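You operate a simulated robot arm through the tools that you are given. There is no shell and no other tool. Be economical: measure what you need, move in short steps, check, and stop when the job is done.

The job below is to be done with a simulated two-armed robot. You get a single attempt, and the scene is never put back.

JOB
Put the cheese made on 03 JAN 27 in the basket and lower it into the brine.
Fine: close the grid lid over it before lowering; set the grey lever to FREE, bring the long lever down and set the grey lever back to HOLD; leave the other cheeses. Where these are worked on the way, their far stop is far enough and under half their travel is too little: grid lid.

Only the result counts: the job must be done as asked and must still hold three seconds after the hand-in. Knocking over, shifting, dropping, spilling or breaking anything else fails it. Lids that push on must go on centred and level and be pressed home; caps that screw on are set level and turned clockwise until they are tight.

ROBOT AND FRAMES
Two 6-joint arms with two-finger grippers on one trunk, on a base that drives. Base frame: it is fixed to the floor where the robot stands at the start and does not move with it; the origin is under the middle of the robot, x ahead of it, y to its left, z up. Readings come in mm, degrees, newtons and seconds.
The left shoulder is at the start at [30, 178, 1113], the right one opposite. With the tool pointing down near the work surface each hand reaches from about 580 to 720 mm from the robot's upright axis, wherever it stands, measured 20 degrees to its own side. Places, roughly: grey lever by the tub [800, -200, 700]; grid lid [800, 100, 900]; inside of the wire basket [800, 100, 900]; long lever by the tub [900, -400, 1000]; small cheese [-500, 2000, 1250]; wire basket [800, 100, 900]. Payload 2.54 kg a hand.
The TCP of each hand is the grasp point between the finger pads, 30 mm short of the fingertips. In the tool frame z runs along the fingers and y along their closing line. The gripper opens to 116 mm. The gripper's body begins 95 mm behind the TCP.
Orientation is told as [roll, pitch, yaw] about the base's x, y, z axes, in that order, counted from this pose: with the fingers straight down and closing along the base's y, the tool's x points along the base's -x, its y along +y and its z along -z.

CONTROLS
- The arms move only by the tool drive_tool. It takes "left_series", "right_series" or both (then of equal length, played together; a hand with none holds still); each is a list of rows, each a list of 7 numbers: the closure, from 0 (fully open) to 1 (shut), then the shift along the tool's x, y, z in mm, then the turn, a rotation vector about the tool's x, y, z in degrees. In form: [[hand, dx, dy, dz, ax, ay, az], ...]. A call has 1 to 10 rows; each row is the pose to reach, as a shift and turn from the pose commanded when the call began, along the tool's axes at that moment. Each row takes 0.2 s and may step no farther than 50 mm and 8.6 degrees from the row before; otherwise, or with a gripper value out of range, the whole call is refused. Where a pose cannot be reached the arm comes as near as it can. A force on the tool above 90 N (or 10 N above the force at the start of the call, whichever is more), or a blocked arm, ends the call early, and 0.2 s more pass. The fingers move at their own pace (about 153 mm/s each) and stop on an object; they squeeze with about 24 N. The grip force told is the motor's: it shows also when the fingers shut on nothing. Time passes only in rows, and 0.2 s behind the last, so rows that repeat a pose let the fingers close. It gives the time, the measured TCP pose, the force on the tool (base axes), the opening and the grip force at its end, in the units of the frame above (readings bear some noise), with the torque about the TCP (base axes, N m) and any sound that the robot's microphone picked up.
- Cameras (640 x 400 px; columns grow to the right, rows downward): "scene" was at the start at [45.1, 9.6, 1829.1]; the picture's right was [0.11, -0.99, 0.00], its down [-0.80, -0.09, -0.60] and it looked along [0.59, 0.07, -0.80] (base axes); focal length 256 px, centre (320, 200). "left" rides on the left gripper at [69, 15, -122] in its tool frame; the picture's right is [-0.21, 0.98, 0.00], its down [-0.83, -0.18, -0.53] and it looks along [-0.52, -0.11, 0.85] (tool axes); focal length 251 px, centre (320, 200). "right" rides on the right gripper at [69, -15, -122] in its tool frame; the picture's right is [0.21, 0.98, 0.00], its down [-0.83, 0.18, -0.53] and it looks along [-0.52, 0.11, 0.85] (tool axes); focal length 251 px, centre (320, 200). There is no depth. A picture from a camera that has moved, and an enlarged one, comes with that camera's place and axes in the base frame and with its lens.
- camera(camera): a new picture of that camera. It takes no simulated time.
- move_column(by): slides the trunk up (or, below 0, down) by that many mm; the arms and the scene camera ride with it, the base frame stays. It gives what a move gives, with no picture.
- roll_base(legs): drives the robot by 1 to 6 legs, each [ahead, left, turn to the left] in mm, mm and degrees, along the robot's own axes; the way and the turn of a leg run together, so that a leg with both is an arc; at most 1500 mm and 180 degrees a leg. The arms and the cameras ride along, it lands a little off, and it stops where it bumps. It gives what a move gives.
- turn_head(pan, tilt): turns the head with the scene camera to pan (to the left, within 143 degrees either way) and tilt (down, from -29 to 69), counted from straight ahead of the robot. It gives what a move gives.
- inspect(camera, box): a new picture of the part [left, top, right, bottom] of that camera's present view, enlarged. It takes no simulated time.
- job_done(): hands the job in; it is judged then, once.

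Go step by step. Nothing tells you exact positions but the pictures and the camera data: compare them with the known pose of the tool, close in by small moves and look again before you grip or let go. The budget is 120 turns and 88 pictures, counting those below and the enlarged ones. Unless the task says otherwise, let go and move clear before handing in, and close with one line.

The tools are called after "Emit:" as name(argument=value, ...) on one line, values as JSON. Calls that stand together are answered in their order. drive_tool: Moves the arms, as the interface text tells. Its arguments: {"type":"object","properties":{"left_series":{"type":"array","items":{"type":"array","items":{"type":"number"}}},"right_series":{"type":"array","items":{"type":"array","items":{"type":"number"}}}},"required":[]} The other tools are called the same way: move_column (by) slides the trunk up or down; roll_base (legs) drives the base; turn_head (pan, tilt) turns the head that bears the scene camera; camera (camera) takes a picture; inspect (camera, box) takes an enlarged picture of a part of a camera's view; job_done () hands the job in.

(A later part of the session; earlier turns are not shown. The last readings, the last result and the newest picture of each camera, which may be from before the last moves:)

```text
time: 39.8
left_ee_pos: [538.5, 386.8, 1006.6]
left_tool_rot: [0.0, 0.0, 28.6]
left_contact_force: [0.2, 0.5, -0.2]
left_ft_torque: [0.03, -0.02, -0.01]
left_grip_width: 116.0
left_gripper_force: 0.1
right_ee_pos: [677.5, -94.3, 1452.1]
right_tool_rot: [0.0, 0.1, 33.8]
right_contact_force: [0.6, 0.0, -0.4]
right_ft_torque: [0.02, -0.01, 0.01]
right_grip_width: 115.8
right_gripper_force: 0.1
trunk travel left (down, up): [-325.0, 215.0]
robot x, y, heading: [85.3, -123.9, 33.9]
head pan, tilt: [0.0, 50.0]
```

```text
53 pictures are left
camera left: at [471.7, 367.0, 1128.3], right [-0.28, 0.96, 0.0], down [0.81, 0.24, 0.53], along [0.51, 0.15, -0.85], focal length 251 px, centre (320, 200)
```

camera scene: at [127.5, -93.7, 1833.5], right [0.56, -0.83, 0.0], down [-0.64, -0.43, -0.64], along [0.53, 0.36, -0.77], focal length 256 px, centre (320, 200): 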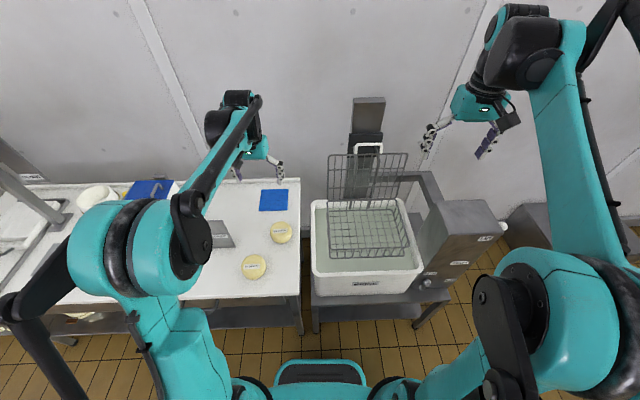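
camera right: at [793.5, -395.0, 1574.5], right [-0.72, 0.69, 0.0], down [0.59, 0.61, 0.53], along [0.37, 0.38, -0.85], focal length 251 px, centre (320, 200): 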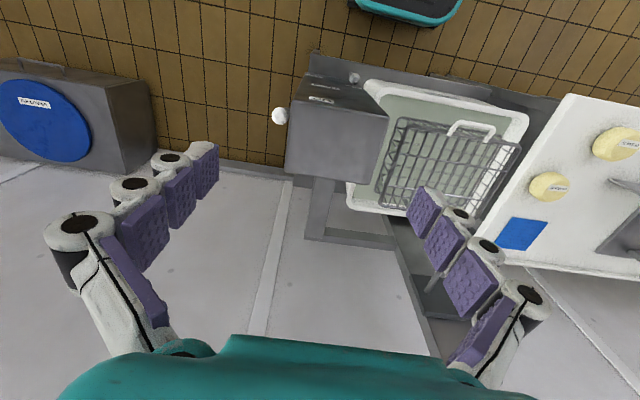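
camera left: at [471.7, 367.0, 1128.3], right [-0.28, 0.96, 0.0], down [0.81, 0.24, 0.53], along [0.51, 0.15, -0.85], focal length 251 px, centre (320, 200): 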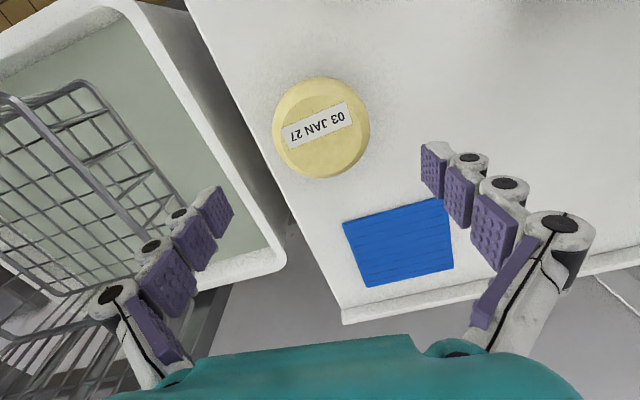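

Hand is centred over the cheese within 2 mm. I lower to z ≈ 888 and check.

Emit:
drive_tool(left_series=[[0, -2, 0, 40, 0, 0, 0], [0, -2, 0, 80, 0, 0, 0], [0, -2, 0, 105, 0, 0, 0], [0, -2, 0, 118, 0, 0, 0]])

Emit:
camera(camera="left")

```text
time: 40.8
left_ee_pos: [541.2, 389.5, 888.6]
left_tool_rot: [0.0, 0.0, 28.7]
left_contact_force: [-0.2, -0.1, -0.3]
left_ft_torque: [0.01, -0.06, 0.0]
left_grip_width: 115.9
left_gripper_force: 0.0
right_ee_pos: [677.7, -93.4, 1451.2]
right_tool_rot: [0.0, 0.1, 33.8]
right_contact_force: [-0.5, -0.1, -0.6]
right_ft_torque: [0.01, 0.01, 0.05]
right_grip_width: 115.9
right_gripper_force: 0.1
trunk travel left (down, up): [-325.0, 215.0]
robot x, y, heading: [86.3, -124.8, 33.9]
head pan, tilt: [0.0, 50.0]
```

```text
52 pictures are left
camera left: at [473.7, 369.0, 1010.2], right [-0.28, 0.96, 0.0], down [0.81, 0.24, 0.53], along [0.51, 0.15, -0.85], focal length 251 px, centre (320, 200)
```

left: 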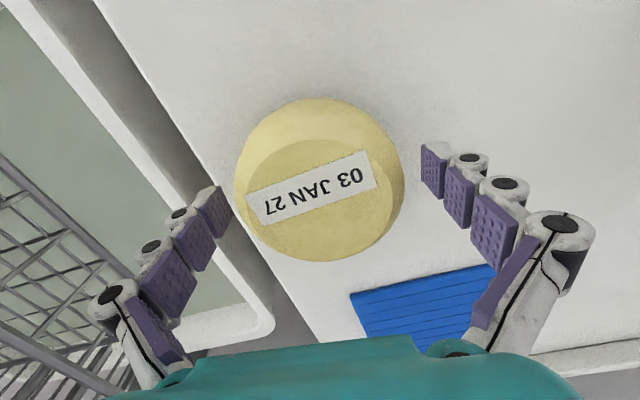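

The cheese is centred between the fingers. I go 8 mm lower and close.

Emit:
drive_tool(left_series=[[0, 0, -1, 8, 0, 0, 0], [0.3, 0, -1, 8, 0, 0, 0], [0.5, 0, -1, 8, 0, 0, 0], [0.5, 0, -1, 8, 0, 0, 0]])

```text
time: 41.8
left_ee_pos: [541.7, 388.2, 881.5]
left_tool_rot: [0.0, 0.1, 28.7]
left_contact_force: [0.4, 1.8, 0.1]
left_ft_torque: [0.06, 0.01, -0.02]
left_grip_width: 91.7
left_gripper_force: 24.0
right_ee_pos: [677.0, -93.4, 1451.1]
right_tool_rot: [0.0, -0.1, 33.7]
right_contact_force: [0.4, 0.1, 0.8]
right_ft_torque: [0.03, 0.0, -0.01]
right_grip_width: 116.4
right_gripper_force: 0.2
trunk travel left (down, up): [-325.0, 215.0]
robot x, y, heading: [84.9, -123.4, 33.8]
head pan, tilt: [0.0, 50.0]
```

Gripped at 92 mm width. I lift the cheese straight up and look.

Emit:
drive_tool(left_series=[[0.6, 0, 0, -10, 0, 0, 0], [0.6, 0, 0, -40, 0, 0, 0], [0.6, 0, 0, -80, 0, 0, 0], [0.6, 0, 0, -120, 0, 0, 0], [0.6, 0, 0, -160, 0, 0, 0], [0.6, 0, 0, -200, 0, 0, 0], [0.6, 0, 0, -240, 0, 0, 0], [0.6, 0, 0, -280, 0, 0, 0]])

Emit:
camera(camera="left")

```text
time: 43.6
left_ee_pos: [539.8, 389.1, 1162.0]
left_tool_rot: [-0.1, 0.1, 28.7]
left_contact_force: [-0.4, 0.2, -3.4]
left_ft_torque: [0.04, 0.02, 0.0]
left_grip_width: 91.8
left_gripper_force: 23.9
right_ee_pos: [676.4, -92.8, 1452.4]
right_tool_rot: [0.0, 0.1, 33.9]
right_contact_force: [0.3, -0.1, 0.4]
right_ft_torque: [0.04, 0.01, 0.03]
right_grip_width: 115.9
right_gripper_force: 0.1
trunk travel left (down, up): [-325.0, 215.0]
robot x, y, heading: [86.2, -123.0, 33.5]
head pan, tilt: [0.0, 50.0]
```

```text
51 pictures are left
camera left: at [472.7, 367.3, 1283.3], right [-0.28, 0.96, 0.0], down [0.81, 0.24, 0.53], along [0.51, 0.15, -0.85], focal length 251 px, centre (320, 200)
```

left: 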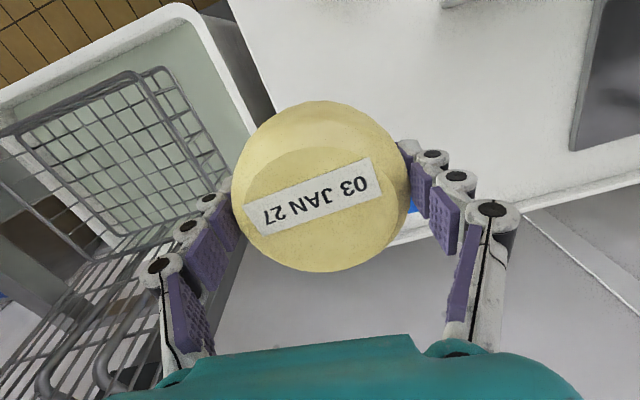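

The cheese is held. The basket centre lies 373 mm to the right at the same reach, so I sidestep there with the cheese high and look.

Emit:
roll_base(legs=[[0, -373, 0]])

Emit:
camera(camera="left")

Emit:
camera(camera="scene")

```text
time: 46.0
left_ee_pos: [748.8, 78.5, 1161.7]
left_tool_rot: [-0.1, 0.1, 28.6]
left_contact_force: [-0.1, -0.2, -4.3]
left_ft_torque: [0.0, 0.01, 0.04]
left_grip_width: 91.8
left_gripper_force: 23.8
right_ee_pos: [883.4, -404.6, 1451.7]
right_tool_rot: [0.0, 0.1, 33.7]
right_contact_force: [-0.5, -0.2, -0.4]
right_ft_torque: [0.04, -0.05, 0.02]
right_grip_width: 116.1
right_gripper_force: 0.2
trunk travel left (down, up): [-325.0, 215.0]
robot x, y, heading: [293.3, -433.7, 33.4]
head pan, tilt: [0.0, 50.0]
```

```text
50 pictures are left
camera left: at [680.8, 57.8, 1282.4], right [-0.28, 0.96, 0.0], down [0.81, 0.24, 0.53], along [0.51, 0.15, -0.85], focal length 251 px, centre (320, 200)
```

left: 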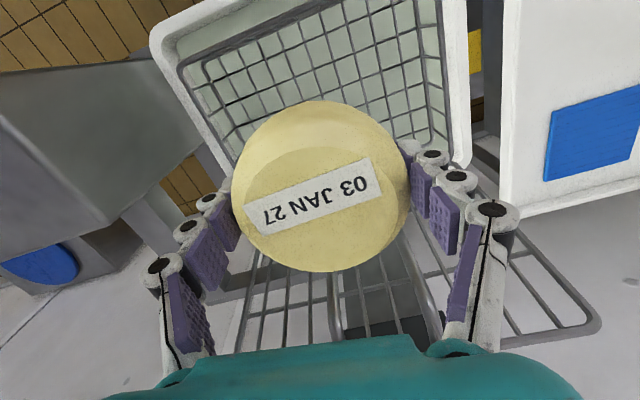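

```text
49 pictures are left
camera scene: at [334.5, -403.9, 1833.4], right [0.55, -0.83, 0.0], down [-0.64, -0.42, -0.64], along [0.53, 0.36, -0.77], focal length 256 px, centre (320, 200)
```

scene: 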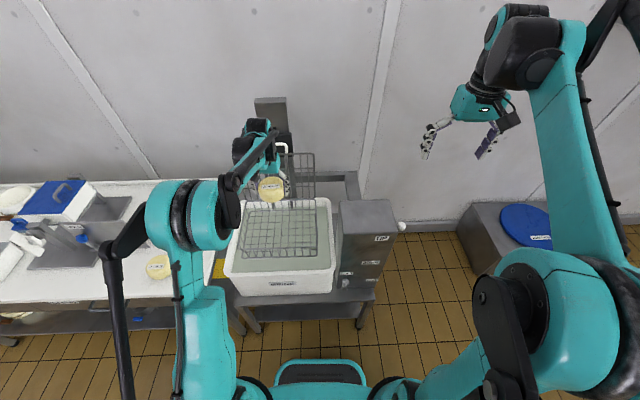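

The cheese is centred over the open basket. I lower it to just inside the rim and check.

Emit:
drive_tool(left_series=[[0.6, 0, 0, 45, 0, 0, 0], [0.6, 0, 0, 90, 0, 0, 0], [0.6, 0, 0, 135, 0, 0, 0], [0.6, 0, 0, 180, 0, 0, 0], [0.6, 0, 0, 210, 0, 0, 0]])

Emit:
camera(camera="left")

Emit:
inspect(camera="scene", box=[200, 120, 380, 300])

```text
time: 47.2
left_ee_pos: [749.7, 80.4, 951.2]
left_tool_rot: [0.0, 0.0, 28.7]
left_contact_force: [0.2, -0.2, -4.3]
left_ft_torque: [0.0, 0.0, -0.03]
left_grip_width: 91.7
left_gripper_force: 23.8
right_ee_pos: [884.2, -403.4, 1451.1]
right_tool_rot: [-0.1, 0.0, 33.7]
right_contact_force: [-0.1, -0.2, -0.6]
right_ft_torque: [-0.01, 0.0, -0.02]
right_grip_width: 116.0
right_gripper_force: 0.0
trunk travel left (down, up): [-325.0, 215.0]
robot x, y, heading: [290.6, -430.7, 33.6]
head pan, tilt: [0.0, 50.0]
```

```text
48 pictures are left
camera left: at [682.9, 58.6, 1071.8], right [-0.28, 0.96, 0.0], down [0.81, 0.24, 0.53], along [0.51, 0.15, -0.85], focal length 251 px, centre (320, 200)
```

left: 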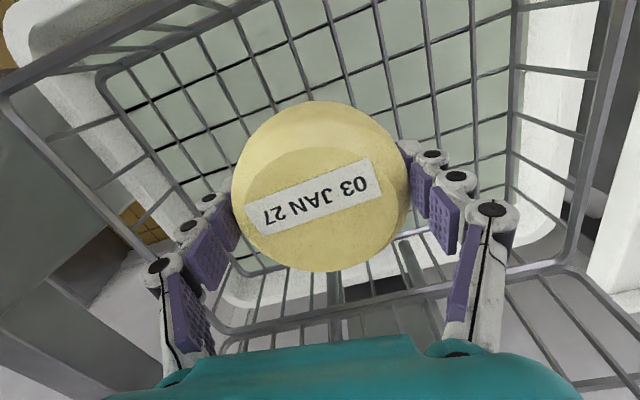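

```text
2.22 times, centred on (290, 210) of scene
camera zoom: at [334.7, -403.4, 1833.4], right [0.55, -0.83, 0.0], down [-0.64, -0.42, -0.64], along [0.53, 0.36, -0.77], focal length 568 px, centre (387, 178)
```

zoom: 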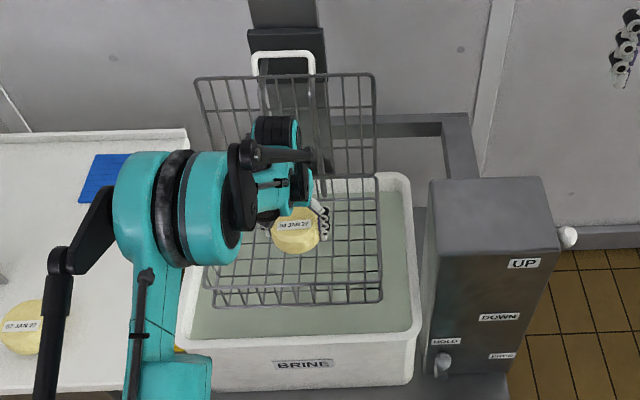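

Well inside the rim, laterally fine. I lower in small steps watching for contact.

Emit:
drive_tool(left_series=[[0.6, 0, 0, 15, 0, 0, 0], [0.6, 0, 0, 30, 0, 0, 0]])

Emit:
drive_tool(left_series=[[0.6, 0, 0, 10, 0, 0, 0]])

Emit:
drive_tool(left_series=[[0.6, 0, 0, 10, 0, 0, 0]])

Emit:
camera(camera="left")

```text
time: 47.8
left_ee_pos: [749.8, 79.5, 922.3]
left_tool_rot: [0.0, 0.1, 28.6]
left_contact_force: [0.3, -0.2, -3.6]
left_ft_torque: [0.01, 0.01, 0.0]
left_grip_width: 91.6
left_gripper_force: 24.1
right_ee_pos: [883.5, -405.0, 1452.1]
right_tool_rot: [-0.1, 0.1, 33.7]
right_contact_force: [0.7, -0.3, 0.7]
right_ft_torque: [-0.02, 0.0, 0.02]
right_grip_width: 116.2
right_gripper_force: 0.1
trunk travel left (down, up): [-325.0, 215.0]
robot x, y, heading: [291.6, -433.6, 33.6]
head pan, tilt: [0.0, 50.0]
```

```text
time: 48.2
left_ee_pos: [748.4, 79.7, 912.0]
left_tool_rot: [0.0, 0.0, 28.6]
left_contact_force: [-0.2, 0.4, -5.4]
left_ft_torque: [0.0, 0.02, -0.04]
left_grip_width: 91.5
left_gripper_force: 23.8
right_ee_pos: [885.1, -402.9, 1452.3]
right_tool_rot: [0.0, 0.1, 33.7]
right_contact_force: [-0.7, 0.4, -0.6]
right_ft_torque: [-0.03, 0.01, 0.03]
right_grip_width: 116.1
right_gripper_force: 0.1
trunk travel left (down, up): [-325.0, 215.0]
robot x, y, heading: [289.9, -433.7, 33.7]
head pan, tilt: [0.0, 50.0]
```

```text
time: 48.6
left_ee_pos: [748.6, 79.4, 901.7]
left_tool_rot: [0.1, 0.0, 28.5]
left_contact_force: [-0.1, 0.2, -4.1]
left_ft_torque: [-0.04, 0.02, 0.0]
left_grip_width: 91.4
left_gripper_force: 23.6
right_ee_pos: [885.2, -404.5, 1450.8]
right_tool_rot: [0.0, 0.1, 33.7]
right_contact_force: [-0.3, 0.3, 0.6]
right_ft_torque: [-0.04, 0.02, 0.02]
right_grip_width: 116.1
right_gripper_force: 0.0
trunk travel left (down, up): [-325.0, 215.0]
robot x, y, heading: [292.8, -431.6, 33.6]
head pan, tilt: [0.0, 50.0]
```

```text
46 pictures are left
camera left: at [681.6, 58.7, 1022.6], right [-0.28, 0.96, 0.0], down [0.81, 0.24, 0.53], along [0.51, 0.15, -0.85], focal length 251 px, centre (320, 200)
```

left: 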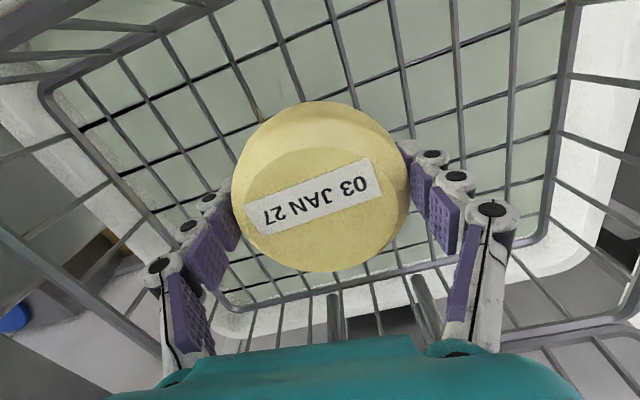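

No contact yet; continuing down in 10 mm steps.

Emit:
drive_tool(left_series=[[0.6, 0, 0, 12, 0, 0, 0]])

Emit:
drive_tool(left_series=[[0.6, 0, 0, 10, 0, 0, 0]])

Emit:
drive_tool(left_series=[[0.6, 0, 0, 8, 0, 0, 0]])

```text
time: 49.0
left_ee_pos: [749.1, 80.2, 888.9]
left_tool_rot: [-0.1, 0.0, 28.6]
left_contact_force: [-0.1, -0.1, -3.6]
left_ft_torque: [-0.02, -0.01, 0.0]
left_grip_width: 91.4
left_gripper_force: 24.8
right_ee_pos: [883.5, -402.7, 1451.5]
right_tool_rot: [0.0, 0.1, 33.7]
right_contact_force: [0.1, -0.4, -0.2]
right_ft_torque: [0.01, 0.01, -0.01]
right_grip_width: 116.1
right_gripper_force: 0.1
trunk travel left (down, up): [-325.0, 215.0]
robot x, y, heading: [296.6, -431.2, 33.7]
head pan, tilt: [0.0, 50.0]
```

```text
time: 49.4
left_ee_pos: [746.8, 77.8, 880.8]
left_tool_rot: [0.0, -0.1, 28.6]
left_contact_force: [1.6, 1.1, 8.0]
left_ft_torque: [-0.19, 0.25, -0.09]
left_grip_width: 92.0
left_gripper_force: 24.1
right_ee_pos: [882.2, -404.7, 1452.4]
right_tool_rot: [-0.1, 0.0, 33.7]
right_contact_force: [-0.8, 0.4, -0.2]
right_ft_torque: [-0.01, -0.07, 0.0]
right_grip_width: 116.2
right_gripper_force: 0.1
trunk travel left (down, up): [-325.0, 215.0]
robot x, y, heading: [291.5, -429.5, 33.7]
head pan, tilt: [0.0, 50.0]
```

```text
time: 49.8
left_ee_pos: [748.4, 78.5, 873.6]
left_tool_rot: [0.0, 0.0, 28.6]
left_contact_force: [-1.4, -1.8, 15.1]
left_ft_torque: [0.03, -0.07, -0.24]
left_grip_width: 91.0
left_gripper_force: 23.8
right_ee_pos: [882.3, -404.0, 1451.3]
right_tool_rot: [-0.1, -0.1, 33.7]
right_contact_force: [1.0, 0.3, -0.1]
right_ft_torque: [0.0, 0.01, 0.01]
right_grip_width: 116.1
right_gripper_force: 0.0
trunk travel left (down, up): [-325.0, 215.0]
robot x, y, heading: [293.0, -431.8, 33.8]
head pan, tilt: [0.0, 50.0]
```

The cheese is seated on the basket floor. I open and rise straight up.

Emit:
drive_tool(left_series=[[0.5, 0, 0, -3, 0, 0, 0], [0.1, 0, 0, -3, 0, 0, 0], [0.05, 0, 0, -3, 0, 0, 0], [0.05, 0, 0, -45, 0, 0, 0], [0.05, 0, 0, -90, 0, 0, 0], [0.05, 0, 0, -135, 0, 0, 0], [0.05, 0, 0, -180, 0, 0, 0], [0.05, 0, 0, -225, 0, 0, 0], [0.05, 0, 0, -270, 0, 0, 0], [0.05, 0, 0, -315, 0, 0, 0]])

Emit:
camera(camera="left")

```text
time: 52.0
left_ee_pos: [748.6, 77.7, 1187.9]
left_tool_rot: [0.0, 0.1, 28.6]
left_contact_force: [0.2, 0.0, 0.9]
left_ft_torque: [0.0, 0.0, 0.02]
left_grip_width: 110.6
left_gripper_force: 0.4
right_ee_pos: [882.8, -404.7, 1453.0]
right_tool_rot: [-0.1, 0.0, 33.7]
right_contact_force: [-0.2, 0.5, 0.2]
right_ft_torque: [0.01, -0.01, 0.0]
right_grip_width: 116.0
right_gripper_force: 0.0
trunk travel left (down, up): [-325.0, 215.0]
robot x, y, heading: [291.9, -433.8, 33.6]
head pan, tilt: [0.0, 50.0]
```

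```text
45 pictures are left
camera left: at [680.0, 57.8, 1308.1], right [-0.28, 0.96, 0.0], down [0.81, 0.24, 0.53], along [0.51, 0.15, -0.85], focal length 251 px, centre (320, 200)
```

left: 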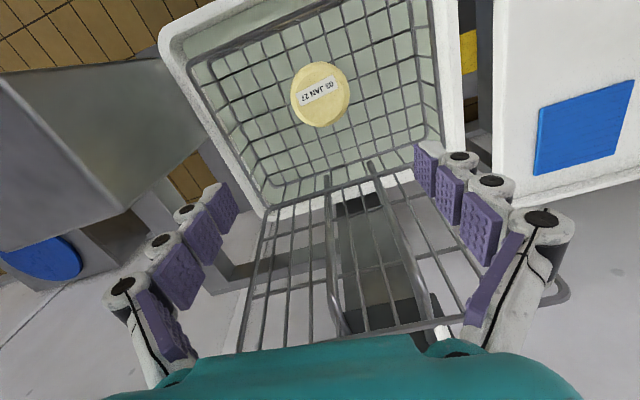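

The cheese sits in the middle of the basket. Now I turn the left hand again to take the lid handle from the front and look at it.

Emit:
drive_tool(left_series=[[0.05, 0, 0, -20, 0, 0, 8.5], [0.05, 0, 0, -40, 0, 0, 17], [0.05, 0, 0, -60, 0, 0, 25.5], [0.05, 0, 0, -80, 0, 0, 34], [0.05, 0, 0, -100, 0, 0, 42.5], [0.05, 0, 0, -100, 0, 0, 51], [0.05, 0, 0, -100, 0, 0, 59.5], [0.05, 0, 0, -100, 0, 0, 68], [0.05, 0, 0, -100, 0, 0, 76.5], [0.05, 0, 0, -100, 0, 0, 85]])

Emit:
drive_tool(left_series=[[0.2, 0, 10, -3, -7.8, 0, 0], [0.4, 0, 20, -6, -15.7, 0, 0], [0.6, 0, 30, -9, -23.6, 0, 0], [0.65, 0, 40, -12, -31.4, 0, 0], [0.65, 0, 50, -15, -39.3, 0, 0], [0.65, 0, 60, -18, -47.1, 0, 0], [0.65, 0, 70, -20, -55, 0, 0], [0.65, 0, 70, -20, -55, 0, 0]])

Emit:
camera(camera="left")

Emit:
inspect(camera="scene", box=[200, 80, 360, 240])

```text
time: 54.2
left_ee_pos: [748.5, 77.8, 1287.4]
left_tool_rot: [0.0, -0.1, -56.5]
left_contact_force: [0.2, 0.1, -0.8]
left_ft_torque: [-0.04, 0.0, 0.0]
left_grip_width: 110.3
left_gripper_force: 0.0
right_ee_pos: [884.6, -405.2, 1450.7]
right_tool_rot: [0.1, 0.0, 33.7]
right_contact_force: [-0.1, 0.1, -0.1]
right_ft_torque: [-0.04, 0.01, 0.01]
right_grip_width: 116.1
right_gripper_force: 0.1
trunk travel left (down, up): [-325.0, 215.0]
robot x, y, heading: [291.3, -432.7, 33.5]
head pan, tilt: [0.0, 50.0]
```

```text
time: 56.0
left_ee_pos: [806.8, 117.6, 1306.4]
left_tool_rot: [55.2, 0.0, -56.4]
left_contact_force: [-0.7, -0.2, 0.1]
left_ft_torque: [0.01, 0.01, 0.02]
left_grip_width: 40.8
left_gripper_force: 0.1
right_ee_pos: [883.1, -405.2, 1452.4]
right_tool_rot: [0.0, 0.1, 33.7]
right_contact_force: [0.4, -0.5, -0.4]
right_ft_torque: [0.0, 0.03, 0.02]
right_grip_width: 116.0
right_gripper_force: 0.0
trunk travel left (down, up): [-325.0, 215.0]
robot x, y, heading: [291.9, -434.4, 33.6]
head pan, tilt: [0.0, 50.0]
```

```text
44 pictures are left
camera left: at [692.7, 123.2, 1388.0], right [0.58, 0.13, 0.8], down [0.01, -0.99, 0.16], along [0.81, -0.09, -0.58], focal length 251 px, centre (320, 200)
```

left: 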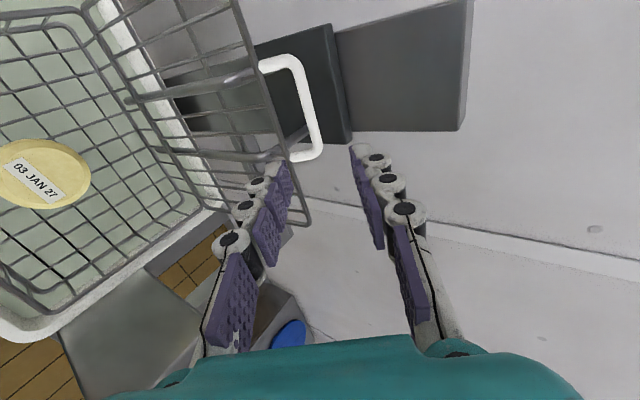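

```text
2.50 times, centred on (280, 160) of scene
camera zoom: at [333.9, -404.1, 1833.5], right [0.55, -0.83, 0.0], down [-0.64, -0.42, -0.64], along [0.53, 0.36, -0.77], focal length 639 px, centre (420, 300)
```

zoom: 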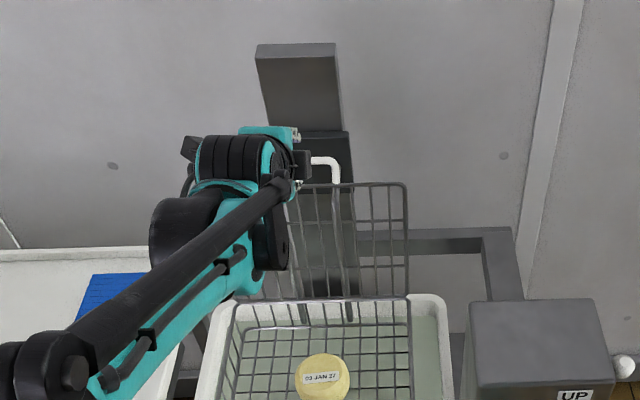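

Handle bar is roughly at [925, 196, 1180]. I lessen the tilt to 40°, narrow the fingers and come within 70 mm to check alignment.

Emit:
drive_tool(left_series=[[0.7, 0, 1, 40, 5, 0, 0], [0.75, 0, 2, 80, 10, 0, 0], [0.75, 0, 3.4, 110, 15, 0, 0], [0.75, 0, 3.4, 120, 15, 0, 0]])

Emit:
camera(camera="left")

```text
time: 57.0
left_ee_pos: [889.7, 173.2, 1240.2]
left_tool_rot: [39.9, 0.0, -56.4]
left_contact_force: [-0.5, 0.1, 0.1]
left_ft_torque: [0.01, 0.02, -0.02]
left_grip_width: 29.0
left_gripper_force: 0.1
right_ee_pos: [884.3, -402.8, 1450.9]
right_tool_rot: [0.0, 0.1, 33.7]
right_contact_force: [-0.3, 0.3, -0.1]
right_ft_torque: [0.01, 0.0, -0.01]
right_grip_width: 115.9
right_gripper_force: 0.0
trunk travel left (down, up): [-325.0, 215.0]
robot x, y, heading: [295.3, -432.6, 33.8]
head pan, tilt: [0.0, 50.0]
```

```text
42 pictures are left
camera left: at [796.3, 193.0, 1342.9], right [0.74, 0.24, 0.63], down [0.06, -0.95, 0.29], along [0.67, -0.18, -0.72], focal length 251 px, centre (320, 200)
```

left: 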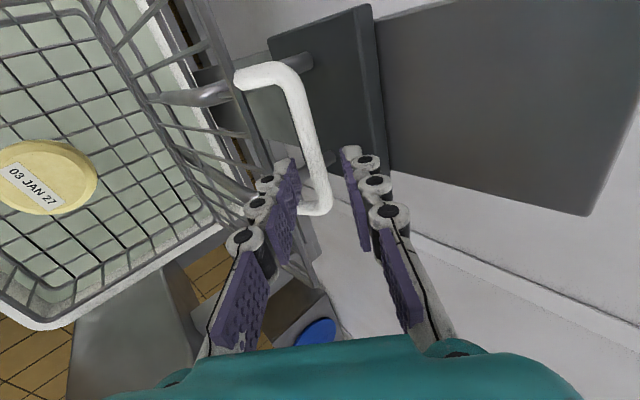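

The bar is 62 mm ahead and 6 mm off toward the front. I correct, advance so that it lies near the fingertips, and close.

Emit:
drive_tool(left_series=[[0.72, 0, -6, 0, 0, 0, 0], [0.72, 0, -6, 25, 0, 0, 0], [0.72, 0, -6, 44, 0, 0, 0]])

Emit:
camera(camera="left")

```text
time: 57.8
left_ee_pos: [909.8, 185.0, 1202.9]
left_tool_rot: [40.0, -0.1, -56.4]
left_contact_force: [0.4, -0.1, 1.8]
left_ft_torque: [0.0, 0.0, 0.02]
left_grip_width: 31.9
left_gripper_force: 0.1
right_ee_pos: [884.4, -403.2, 1453.0]
right_tool_rot: [0.0, 0.0, 33.7]
right_contact_force: [0.3, 0.3, -0.7]
right_ft_torque: [0.0, -0.03, 0.03]
right_grip_width: 116.2
right_gripper_force: 0.0
trunk travel left (down, up): [-325.0, 215.0]
robot x, y, heading: [292.0, -430.5, 33.7]
head pan, tilt: [0.0, 50.0]
```

```text
41 pictures are left
camera left: at [816.5, 205.2, 1304.8], right [0.74, 0.23, 0.63], down [0.06, -0.95, 0.29], along [0.67, -0.18, -0.72], focal length 251 px, centre (320, 200)
```

left: 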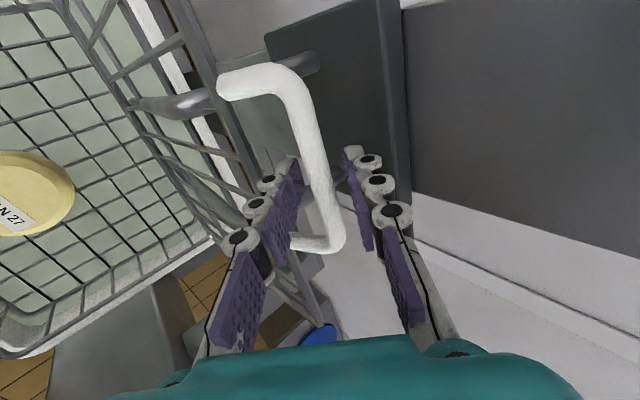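

The bar is between the pads; I close.

Emit:
drive_tool(left_series=[[1, 0, 0, 0, 0, 0, 0], [1, 0, 0, 0, 0, 0, 0]])

```text
time: 58.4
left_ee_pos: [908.8, 184.6, 1203.6]
left_tool_rot: [40.2, 0.0, -56.4]
left_contact_force: [1.6, 1.0, 9.4]
left_ft_torque: [-0.52, -0.39, 0.4]
left_grip_width: 10.1
left_gripper_force: 36.4
right_ee_pos: [882.5, -404.6, 1452.2]
right_tool_rot: [0.0, 0.0, 33.7]
right_contact_force: [0.3, -0.7, -0.4]
right_ft_torque: [0.01, 0.04, -0.01]
right_grip_width: 116.1
right_gripper_force: 0.0
trunk travel left (down, up): [-325.0, 215.0]
robot x, y, heading: [292.9, -430.6, 33.7]
head pan, tilt: [0.0, 50.0]
```

Gripped on the bar (10 mm). I draw the lid back along its arc (radius ≈ 298 mm about the hinge) to about 58° open.

Emit:
drive_tool(left_series=[[1, 0, -28, -28, 3, 0, 0], [1, 0, -60.6, -52.2, 6, 0, 0], [1, 0, -96, -71.5, 9, 0, 0], [1, 0, -134.4, -85.4, 12, 0, 0], [1, 0, -174.2, -94.3, 15, 0, 0]])

Emit:
camera(camera="left")

```text
time: 59.6
left_ee_pos: [751.4, 76.6, 1163.2]
left_tool_rot: [24.9, 0.2, -56.5]
left_contact_force: [13.9, -14.0, -4.1]
left_ft_torque: [-0.35, -0.29, 0.58]
left_grip_width: 10.7
left_gripper_force: 36.2
right_ee_pos: [886.6, -406.2, 1452.0]
right_tool_rot: [0.1, 0.0, 33.7]
right_contact_force: [-0.3, -0.9, 0.3]
right_ft_torque: [-0.02, -0.03, -0.04]
right_grip_width: 116.2
right_gripper_force: 0.1
trunk travel left (down, up): [-325.0, 215.0]
robot x, y, heading: [293.1, -431.2, 33.4]
head pan, tilt: [0.0, 50.0]
```

```text
40 pictures are left
camera left: at [681.6, 111.5, 1279.4], right [0.86, 0.31, 0.41], down [0.13, -0.9, 0.41], along [0.5, -0.29, -0.82], focal length 251 px, centre (320, 200)
```

left: 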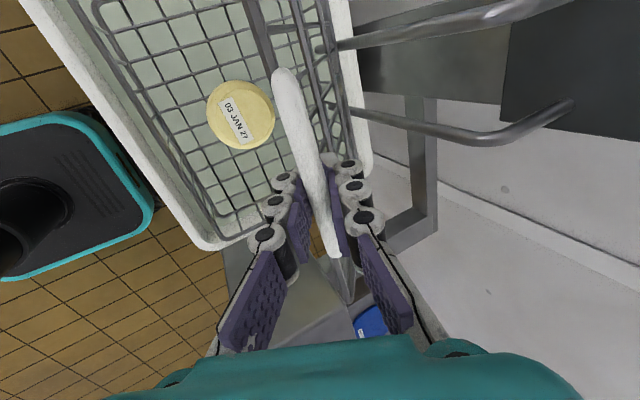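

The lid follows well. I continue lowering it along the arc to closed, easing the slight sideways pull.

Emit:
drive_tool(left_series=[[1, -2, -40, 8, 2, 0, 0], [1, -4, -78.7, 21.6, 4, 0, 0], [1, -5, -115, 40.7, 6, 0, 0], [1, -5, -148.4, 64.5, 8.5, 0, 0], [1, -5, -178.3, 93, 11, 0, 0], [1, -5, -203.7, 125.4, 13, 0, 0], [1, -5, -216, 145, 15, 0, 0]])

Emit:
camera(camera="left")

Emit:
inspect(camera="scene", box=[200, 100, 400, 300])

```text
time: 61.2
left_ee_pos: [640.7, -0.1, 940.9]
left_tool_rot: [10.1, 0.1, -56.5]
left_contact_force: [17.0, 2.9, 15.4]
left_ft_torque: [-0.45, -0.2, 0.62]
left_grip_width: 10.7
left_gripper_force: 36.6
right_ee_pos: [885.0, -405.8, 1453.0]
right_tool_rot: [0.0, 0.0, 33.7]
right_contact_force: [-0.7, -0.5, -0.4]
right_ft_torque: [0.01, -0.02, -0.02]
right_grip_width: 116.2
right_gripper_force: 0.0
trunk travel left (down, up): [-325.0, 215.0]
robot x, y, heading: [296.7, -433.5, 33.7]
head pan, tilt: [0.0, 50.0]
```

```text
39 pictures are left
camera left: at [596.3, 52.7, 1062.2], right [0.92, 0.35, 0.17], down [0.23, -0.84, 0.49], along [0.32, -0.41, -0.85], focal length 251 px, centre (320, 200)
```

left: 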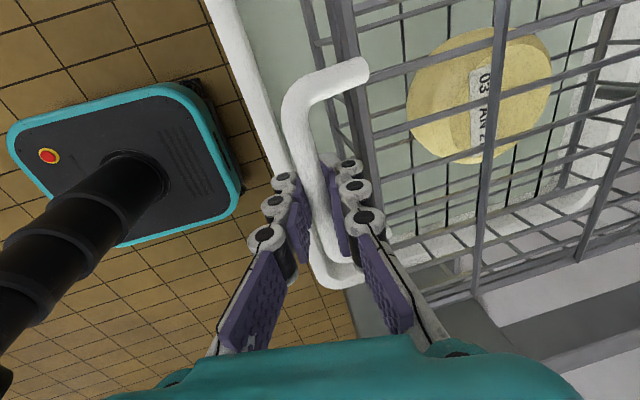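

```text
2.00 times, centred on (300, 200) of scene
camera zoom: at [335.0, -405.2, 1833.8], right [0.55, -0.83, 0.0], down [-0.64, -0.42, -0.64], along [0.53, 0.36, -0.77], focal length 511 px, centre (360, 200)
```

zoom: 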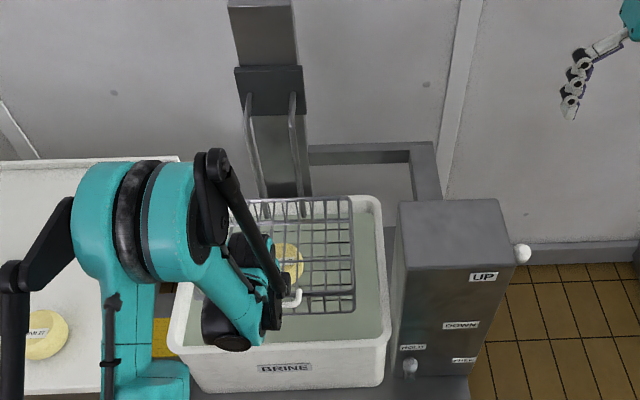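

The lid is down with the cheese beneath. I release and withdraw upward.

Emit:
drive_tool(left_series=[[0.76, 0, 0, 0, 0, 0, 0], [0.76, 0, 0, 0, 0, 0, 0], [0.76, 0, 0, -30, 0, 0, 0], [0.76, 0, -4, -70, 0, 0, 0], [0.5, 0, -10, -115, 0, 0, 0], [0.3, 0, -10, -160, 0, 0, 0], [0.3, 0, -10, -205, 0, 0, 0], [0.3, 0, -10, -250, 0, 0, 0], [0.3, 0, -10, -295, 0, 0, 0]])

Emit:
camera(camera="left")

Emit:
camera(camera="right")

Emit:
inspect(camera="scene", box=[320, 180, 440, 310])

```text
time: 63.2
left_ee_pos: [585.2, -34.9, 1230.9]
left_tool_rot: [10.0, 0.0, -56.4]
left_contact_force: [0.2, 0.3, 0.9]
left_ft_torque: [0.01, -0.01, 0.0]
left_grip_width: 81.5
left_gripper_force: 0.1
right_ee_pos: [881.5, -404.8, 1452.4]
right_tool_rot: [0.0, 0.1, 33.7]
right_contact_force: [-0.2, -0.4, 0.5]
right_ft_torque: [0.02, 0.02, 0.03]
right_grip_width: 116.0
right_gripper_force: 0.0
trunk travel left (down, up): [-325.0, 215.0]
robot x, y, heading: [290.3, -429.8, 33.6]
head pan, tilt: [0.0, 50.0]
```

```text
37 pictures are left
camera left: at [542.3, 18.2, 1352.0], right [0.92, 0.35, 0.17], down [0.23, -0.84, 0.49], along [0.32, -0.41, -0.85], focal length 251 px, centre (320, 200)
```

left: 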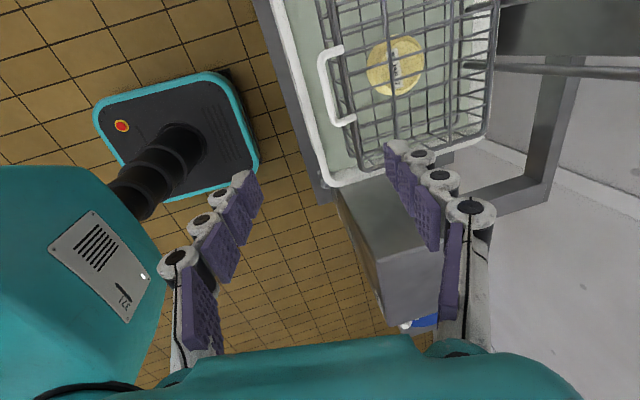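

```text
36 pictures are left
camera right: at [833.2, -455.8, 1574.9], right [-0.72, 0.69, 0.0], down [0.59, 0.61, 0.53], along [0.37, 0.38, -0.85], focal length 251 px, centre (320, 200)
```

right: 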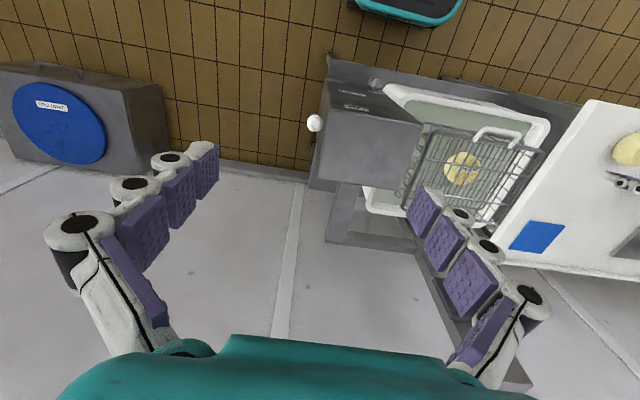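

```text
3.08 times, centred on (380, 245) of scene
camera zoom: at [332.4, -405.3, 1833.5], right [0.55, -0.83, 0.0], down [-0.64, -0.42, -0.64], along [0.54, 0.36, -0.77], focal length 787 px, centre (135, 62)
```

zoom: 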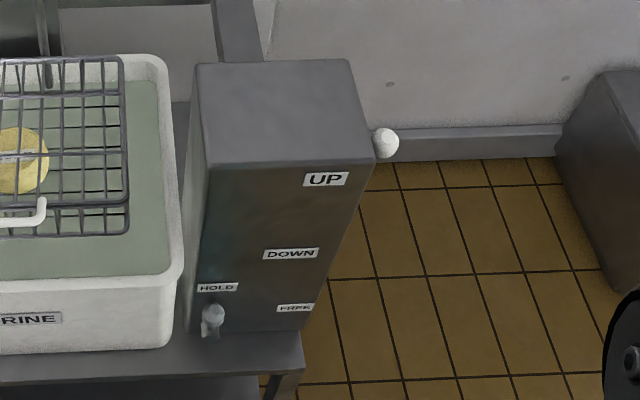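

Lid is closed over the cheese. Now I sidestep right so that the scene camera can see the right face of the lever box.

Emit:
roll_base(legs=[[-100, 0, 0], [0, -480, 0]])

Emit:
camera(camera="scene")

```text
time: 66.8
left_ee_pos: [766.2, -483.5, 1229.1]
left_tool_rot: [10.0, 0.0, -56.6]
left_contact_force: [0.0, -0.5, -1.7]
left_ft_torque: [-0.01, 0.03, -0.01]
left_grip_width: 80.9
left_gripper_force: 0.0
right_ee_pos: [1061.4, -855.8, 1452.2]
right_tool_rot: [0.1, 0.0, 33.5]
right_contact_force: [0.2, -0.2, 0.9]
right_ft_torque: [0.01, -0.01, 0.02]
right_grip_width: 115.7
right_gripper_force: 0.0
trunk travel left (down, up): [-325.0, 215.0]
robot x, y, heading: [468.3, -880.7, 33.4]
head pan, tilt: [0.0, 50.0]
```

```text
34 pictures are left
camera scene: at [512.7, -854.3, 1833.5], right [0.55, -0.83, 0.0], down [-0.64, -0.42, -0.64], along [0.54, 0.35, -0.77], focal length 256 px, centre (320, 200)
```

scene: 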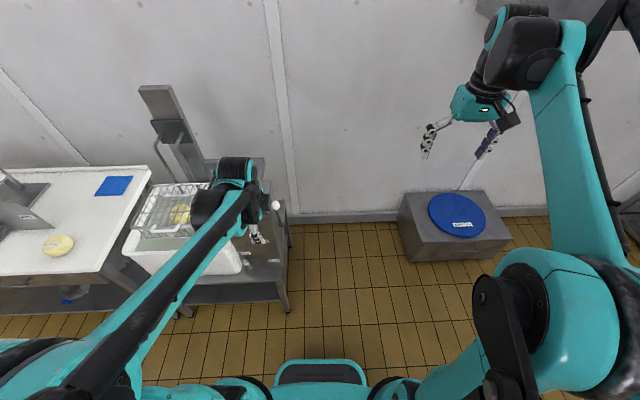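

The left arm hides the box; I lift and pull it back, then look again.

Emit:
drive_tool(left_series=[[0.3, 20, 0, -45, 0, 0, 0], [0.3, 45, 0, -85, 0, 0, 0], [0.3, 80, 0, -115, 0, 0, 0], [0.3, 120, 0, -140, 0, 0, 0], [0.3, 160, 0, -165, 0, 0, 0], [0.3, 200, 0, -190, 0, 0, 0]])

Emit:
inspect(camera="scene", box=[120, 150, 320, 320])

```text
time: 68.2
left_ee_pos: [629.2, -333.3, 1416.6]
left_tool_rot: [10.0, 0.0, -56.6]
left_contact_force: [-0.1, 0.3, -0.1]
left_ft_torque: [-0.05, -0.02, 0.0]
left_grip_width: 80.9
left_gripper_force: 0.0
right_ee_pos: [1060.0, -853.4, 1452.8]
right_tool_rot: [-0.2, 0.0, 33.6]
right_contact_force: [0.2, 0.8, -0.4]
right_ft_torque: [-0.02, 0.01, 0.0]
right_grip_width: 116.1
right_gripper_force: 0.0
trunk travel left (down, up): [-325.0, 215.0]
robot x, y, heading: [470.0, -884.2, 33.5]
head pan, tilt: [0.0, 50.0]
```

```text
2.35 times, centred on (220, 235) of scene
camera zoom: at [511.5, -852.3, 1833.5], right [0.55, -0.83, 0.0], down [-0.64, -0.42, -0.64], along [0.54, 0.35, -0.77], focal length 602 px, centre (555, 118)
```

zoom: 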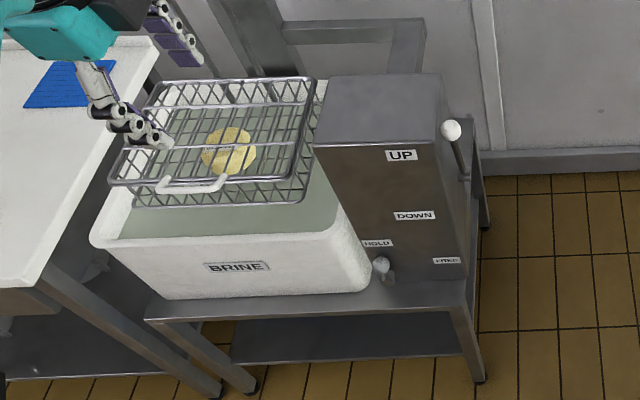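

The long lever is a short rod with a white knob pivoting on the box's right face. I'll drive farther right and pan the head for a proper side view.

Emit:
roll_base(legs=[[0, -350, 0]])

Emit:
turn_head(pan=45, tilt=38)

Emit:
camera(camera="scene")

```text
time: 70.4
left_ee_pos: [822.7, -628.0, 1415.9]
left_tool_rot: [10.1, 0.0, -56.6]
left_contact_force: [-1.0, -0.1, -0.4]
left_ft_torque: [-0.02, 0.04, 0.0]
left_grip_width: 81.3
left_gripper_force: 0.0
right_ee_pos: [1256.2, -1148.2, 1452.7]
right_tool_rot: [0.0, -0.1, 33.5]
right_contact_force: [0.6, 0.2, 0.5]
right_ft_torque: [0.01, 0.03, 0.02]
right_grip_width: 116.0
right_gripper_force: 0.0
trunk travel left (down, up): [-325.0, 215.0]
robot x, y, heading: [662.6, -1171.1, 33.5]
head pan, tilt: [0.0, 50.0]
```

```text
time: 71.6
left_ee_pos: [822.4, -628.8, 1417.0]
left_tool_rot: [10.1, -0.1, -56.7]
left_contact_force: [0.3, -0.2, -0.1]
left_ft_torque: [0.01, 0.03, 0.01]
left_grip_width: 81.2
left_gripper_force: 0.1
right_ee_pos: [1255.7, -1149.8, 1451.1]
right_tool_rot: [0.0, -0.1, 33.5]
right_contact_force: [0.4, -0.2, -1.0]
right_ft_torque: [0.01, 0.01, 0.01]
right_grip_width: 116.2
right_gripper_force: 0.0
trunk travel left (down, up): [-325.0, 215.0]
robot x, y, heading: [665.7, -1173.6, 33.4]
head pan, tilt: [45.0, 38.0]
```

```text
32 pictures are left
camera scene: at [659.6, -1105.2, 1850.6], right [0.98, -0.2, 0.0], down [-0.12, -0.6, -0.79], along [0.16, 0.77, -0.62], focal length 256 px, centre (320, 200)
```

scene: 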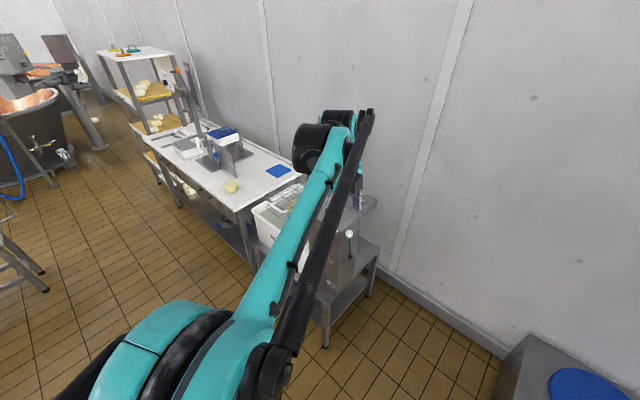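

Emit:
inspect(camera="scene", box=[290, 190, 390, 350])

```text
2.50 times, centred on (340, 270) of scene
camera zoom: at [659.6, -1105.2, 1850.6], right [0.98, -0.2, 0.0], down [-0.12, -0.6, -0.79], along [0.16, 0.77, -0.62], focal length 639 px, centre (270, 25)
```

zoom: 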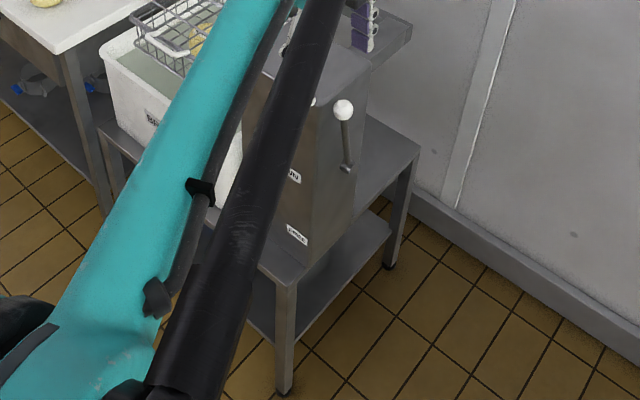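

I've got the lever geometry: pivot near [968, −343, 862], knob near [944, −357, 1045], leaning slightly forward. First the grey lever: I drive back left and lower the trunk to look at it with the right hand's camera.

Emit:
roll_base(legs=[[0, 850, 0]])

Emit:
move_column(by=-250)

Emit:
turn_head(pan=-15, tilt=45)

Emit:
camera(camera="scene")

Emit:
camera(camera="right")

```text
time: 76.1
left_ee_pos: [349.5, 84.7, 1416.5]
left_tool_rot: [9.9, 0.0, -56.4]
left_contact_force: [-0.7, 0.4, 0.4]
left_ft_torque: [0.02, 0.0, -0.02]
left_grip_width: 81.0
left_gripper_force: 0.1
right_ee_pos: [783.8, -436.3, 1451.9]
right_tool_rot: [-0.1, 0.0, 33.8]
right_contact_force: [-0.2, -0.1, -0.2]
right_ft_torque: [-0.04, 0.02, 0.0]
right_grip_width: 116.1
right_gripper_force: 0.0
trunk travel left (down, up): [-325.0, 215.0]
robot x, y, heading: [194.1, -463.7, 33.6]
head pan, tilt: [45.0, 38.0]
```

```text
time: 78.7
left_ee_pos: [350.0, 83.2, 1166.5]
left_tool_rot: [10.0, -0.1, -56.5]
left_contact_force: [0.2, 0.9, -0.2]
left_ft_torque: [0.01, 0.03, 0.0]
left_grip_width: 81.2
left_gripper_force: 0.1
right_ee_pos: [783.2, -437.0, 1201.8]
right_tool_rot: [0.0, 0.0, 33.7]
right_contact_force: [0.4, 0.7, 0.7]
right_ft_torque: [-0.01, 0.0, 0.0]
right_grip_width: 116.1
right_gripper_force: 0.0
trunk travel left (down, up): [-75.0, 465.0]
robot x, y, heading: [193.7, -462.4, 33.7]
head pan, tilt: [45.0, 38.0]
```

```text
time: 80.0
left_ee_pos: [349.3, 83.9, 1165.5]
left_tool_rot: [10.0, 0.0, -56.4]
left_contact_force: [0.6, -0.1, -0.5]
left_ft_torque: [-0.01, -0.01, -0.02]
left_grip_width: 81.0
left_gripper_force: 0.0
right_ee_pos: [783.3, -435.9, 1202.9]
right_tool_rot: [0.0, 0.0, 33.7]
right_contact_force: [0.1, -0.1, 0.3]
right_ft_torque: [0.0, -0.02, 0.0]
right_grip_width: 115.9
right_gripper_force: 0.0
trunk travel left (down, up): [-75.0, 465.0]
robot x, y, heading: [194.7, -461.9, 33.7]
head pan, tilt: [-15.0, 45.0]
```

```text
30 pictures are left
camera scene: at [247.1, -452.1, 1590.4], right [0.32, -0.95, 0.0], down [-0.67, -0.23, -0.71], along [0.67, 0.23, -0.71], focal length 256 px, centre (320, 200)
```

scene: 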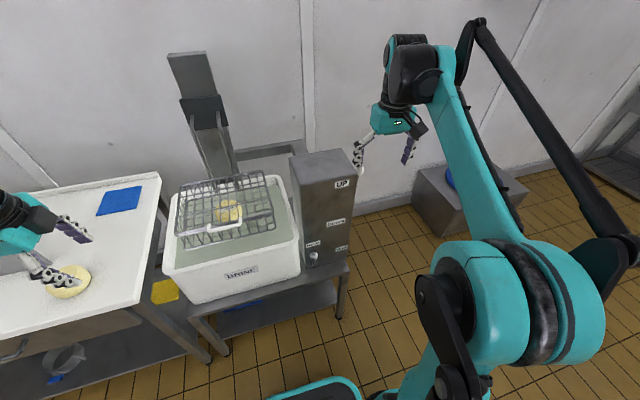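

```text
29 pictures are left
camera right: at [734.8, -486.3, 1324.4], right [-0.72, 0.69, 0.0], down [0.59, 0.61, 0.53], along [0.37, 0.38, -0.85], focal length 251 px, centre (320, 200)
```

right: 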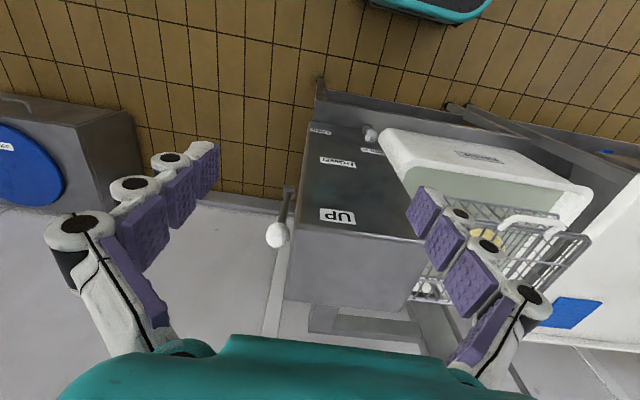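

I zoom in on the grey lever in both views.

Emit:
inspect(camera="scene", box=[280, 150, 370, 290])

Emit:
inspect(camera="right", box=[250, 100, 450, 260])

```text
2.86 times, centred on (325, 220) of scene
camera zoom: at [247.1, -452.1, 1590.4], right [0.32, -0.95, 0.0], down [-0.67, -0.23, -0.71], along [0.67, 0.23, -0.71], focal length 731 px, centre (306, 143)
```

zoom: 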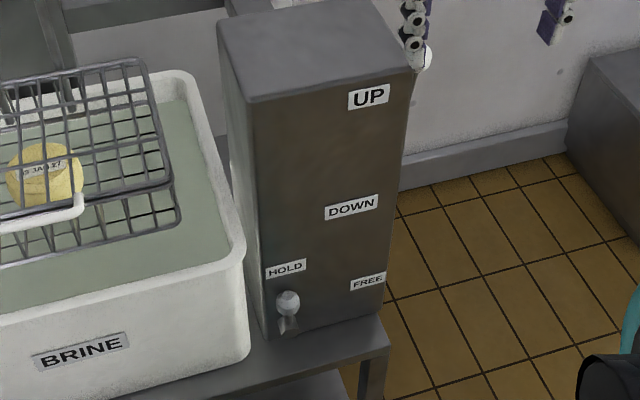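

```text
2.50 times, centred on (350, 180) of right
camera zoom: at [734.8, -486.3, 1324.4], right [-0.72, 0.69, 0.0], down [0.59, 0.61, 0.53], along [0.37, 0.38, -0.85], focal length 629 px, centre (245, 250)
```

zoom: 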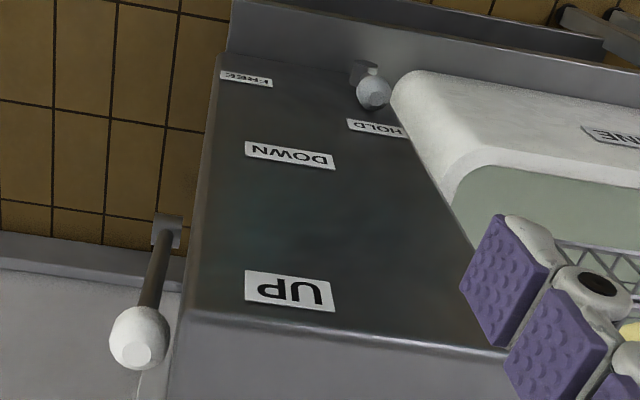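

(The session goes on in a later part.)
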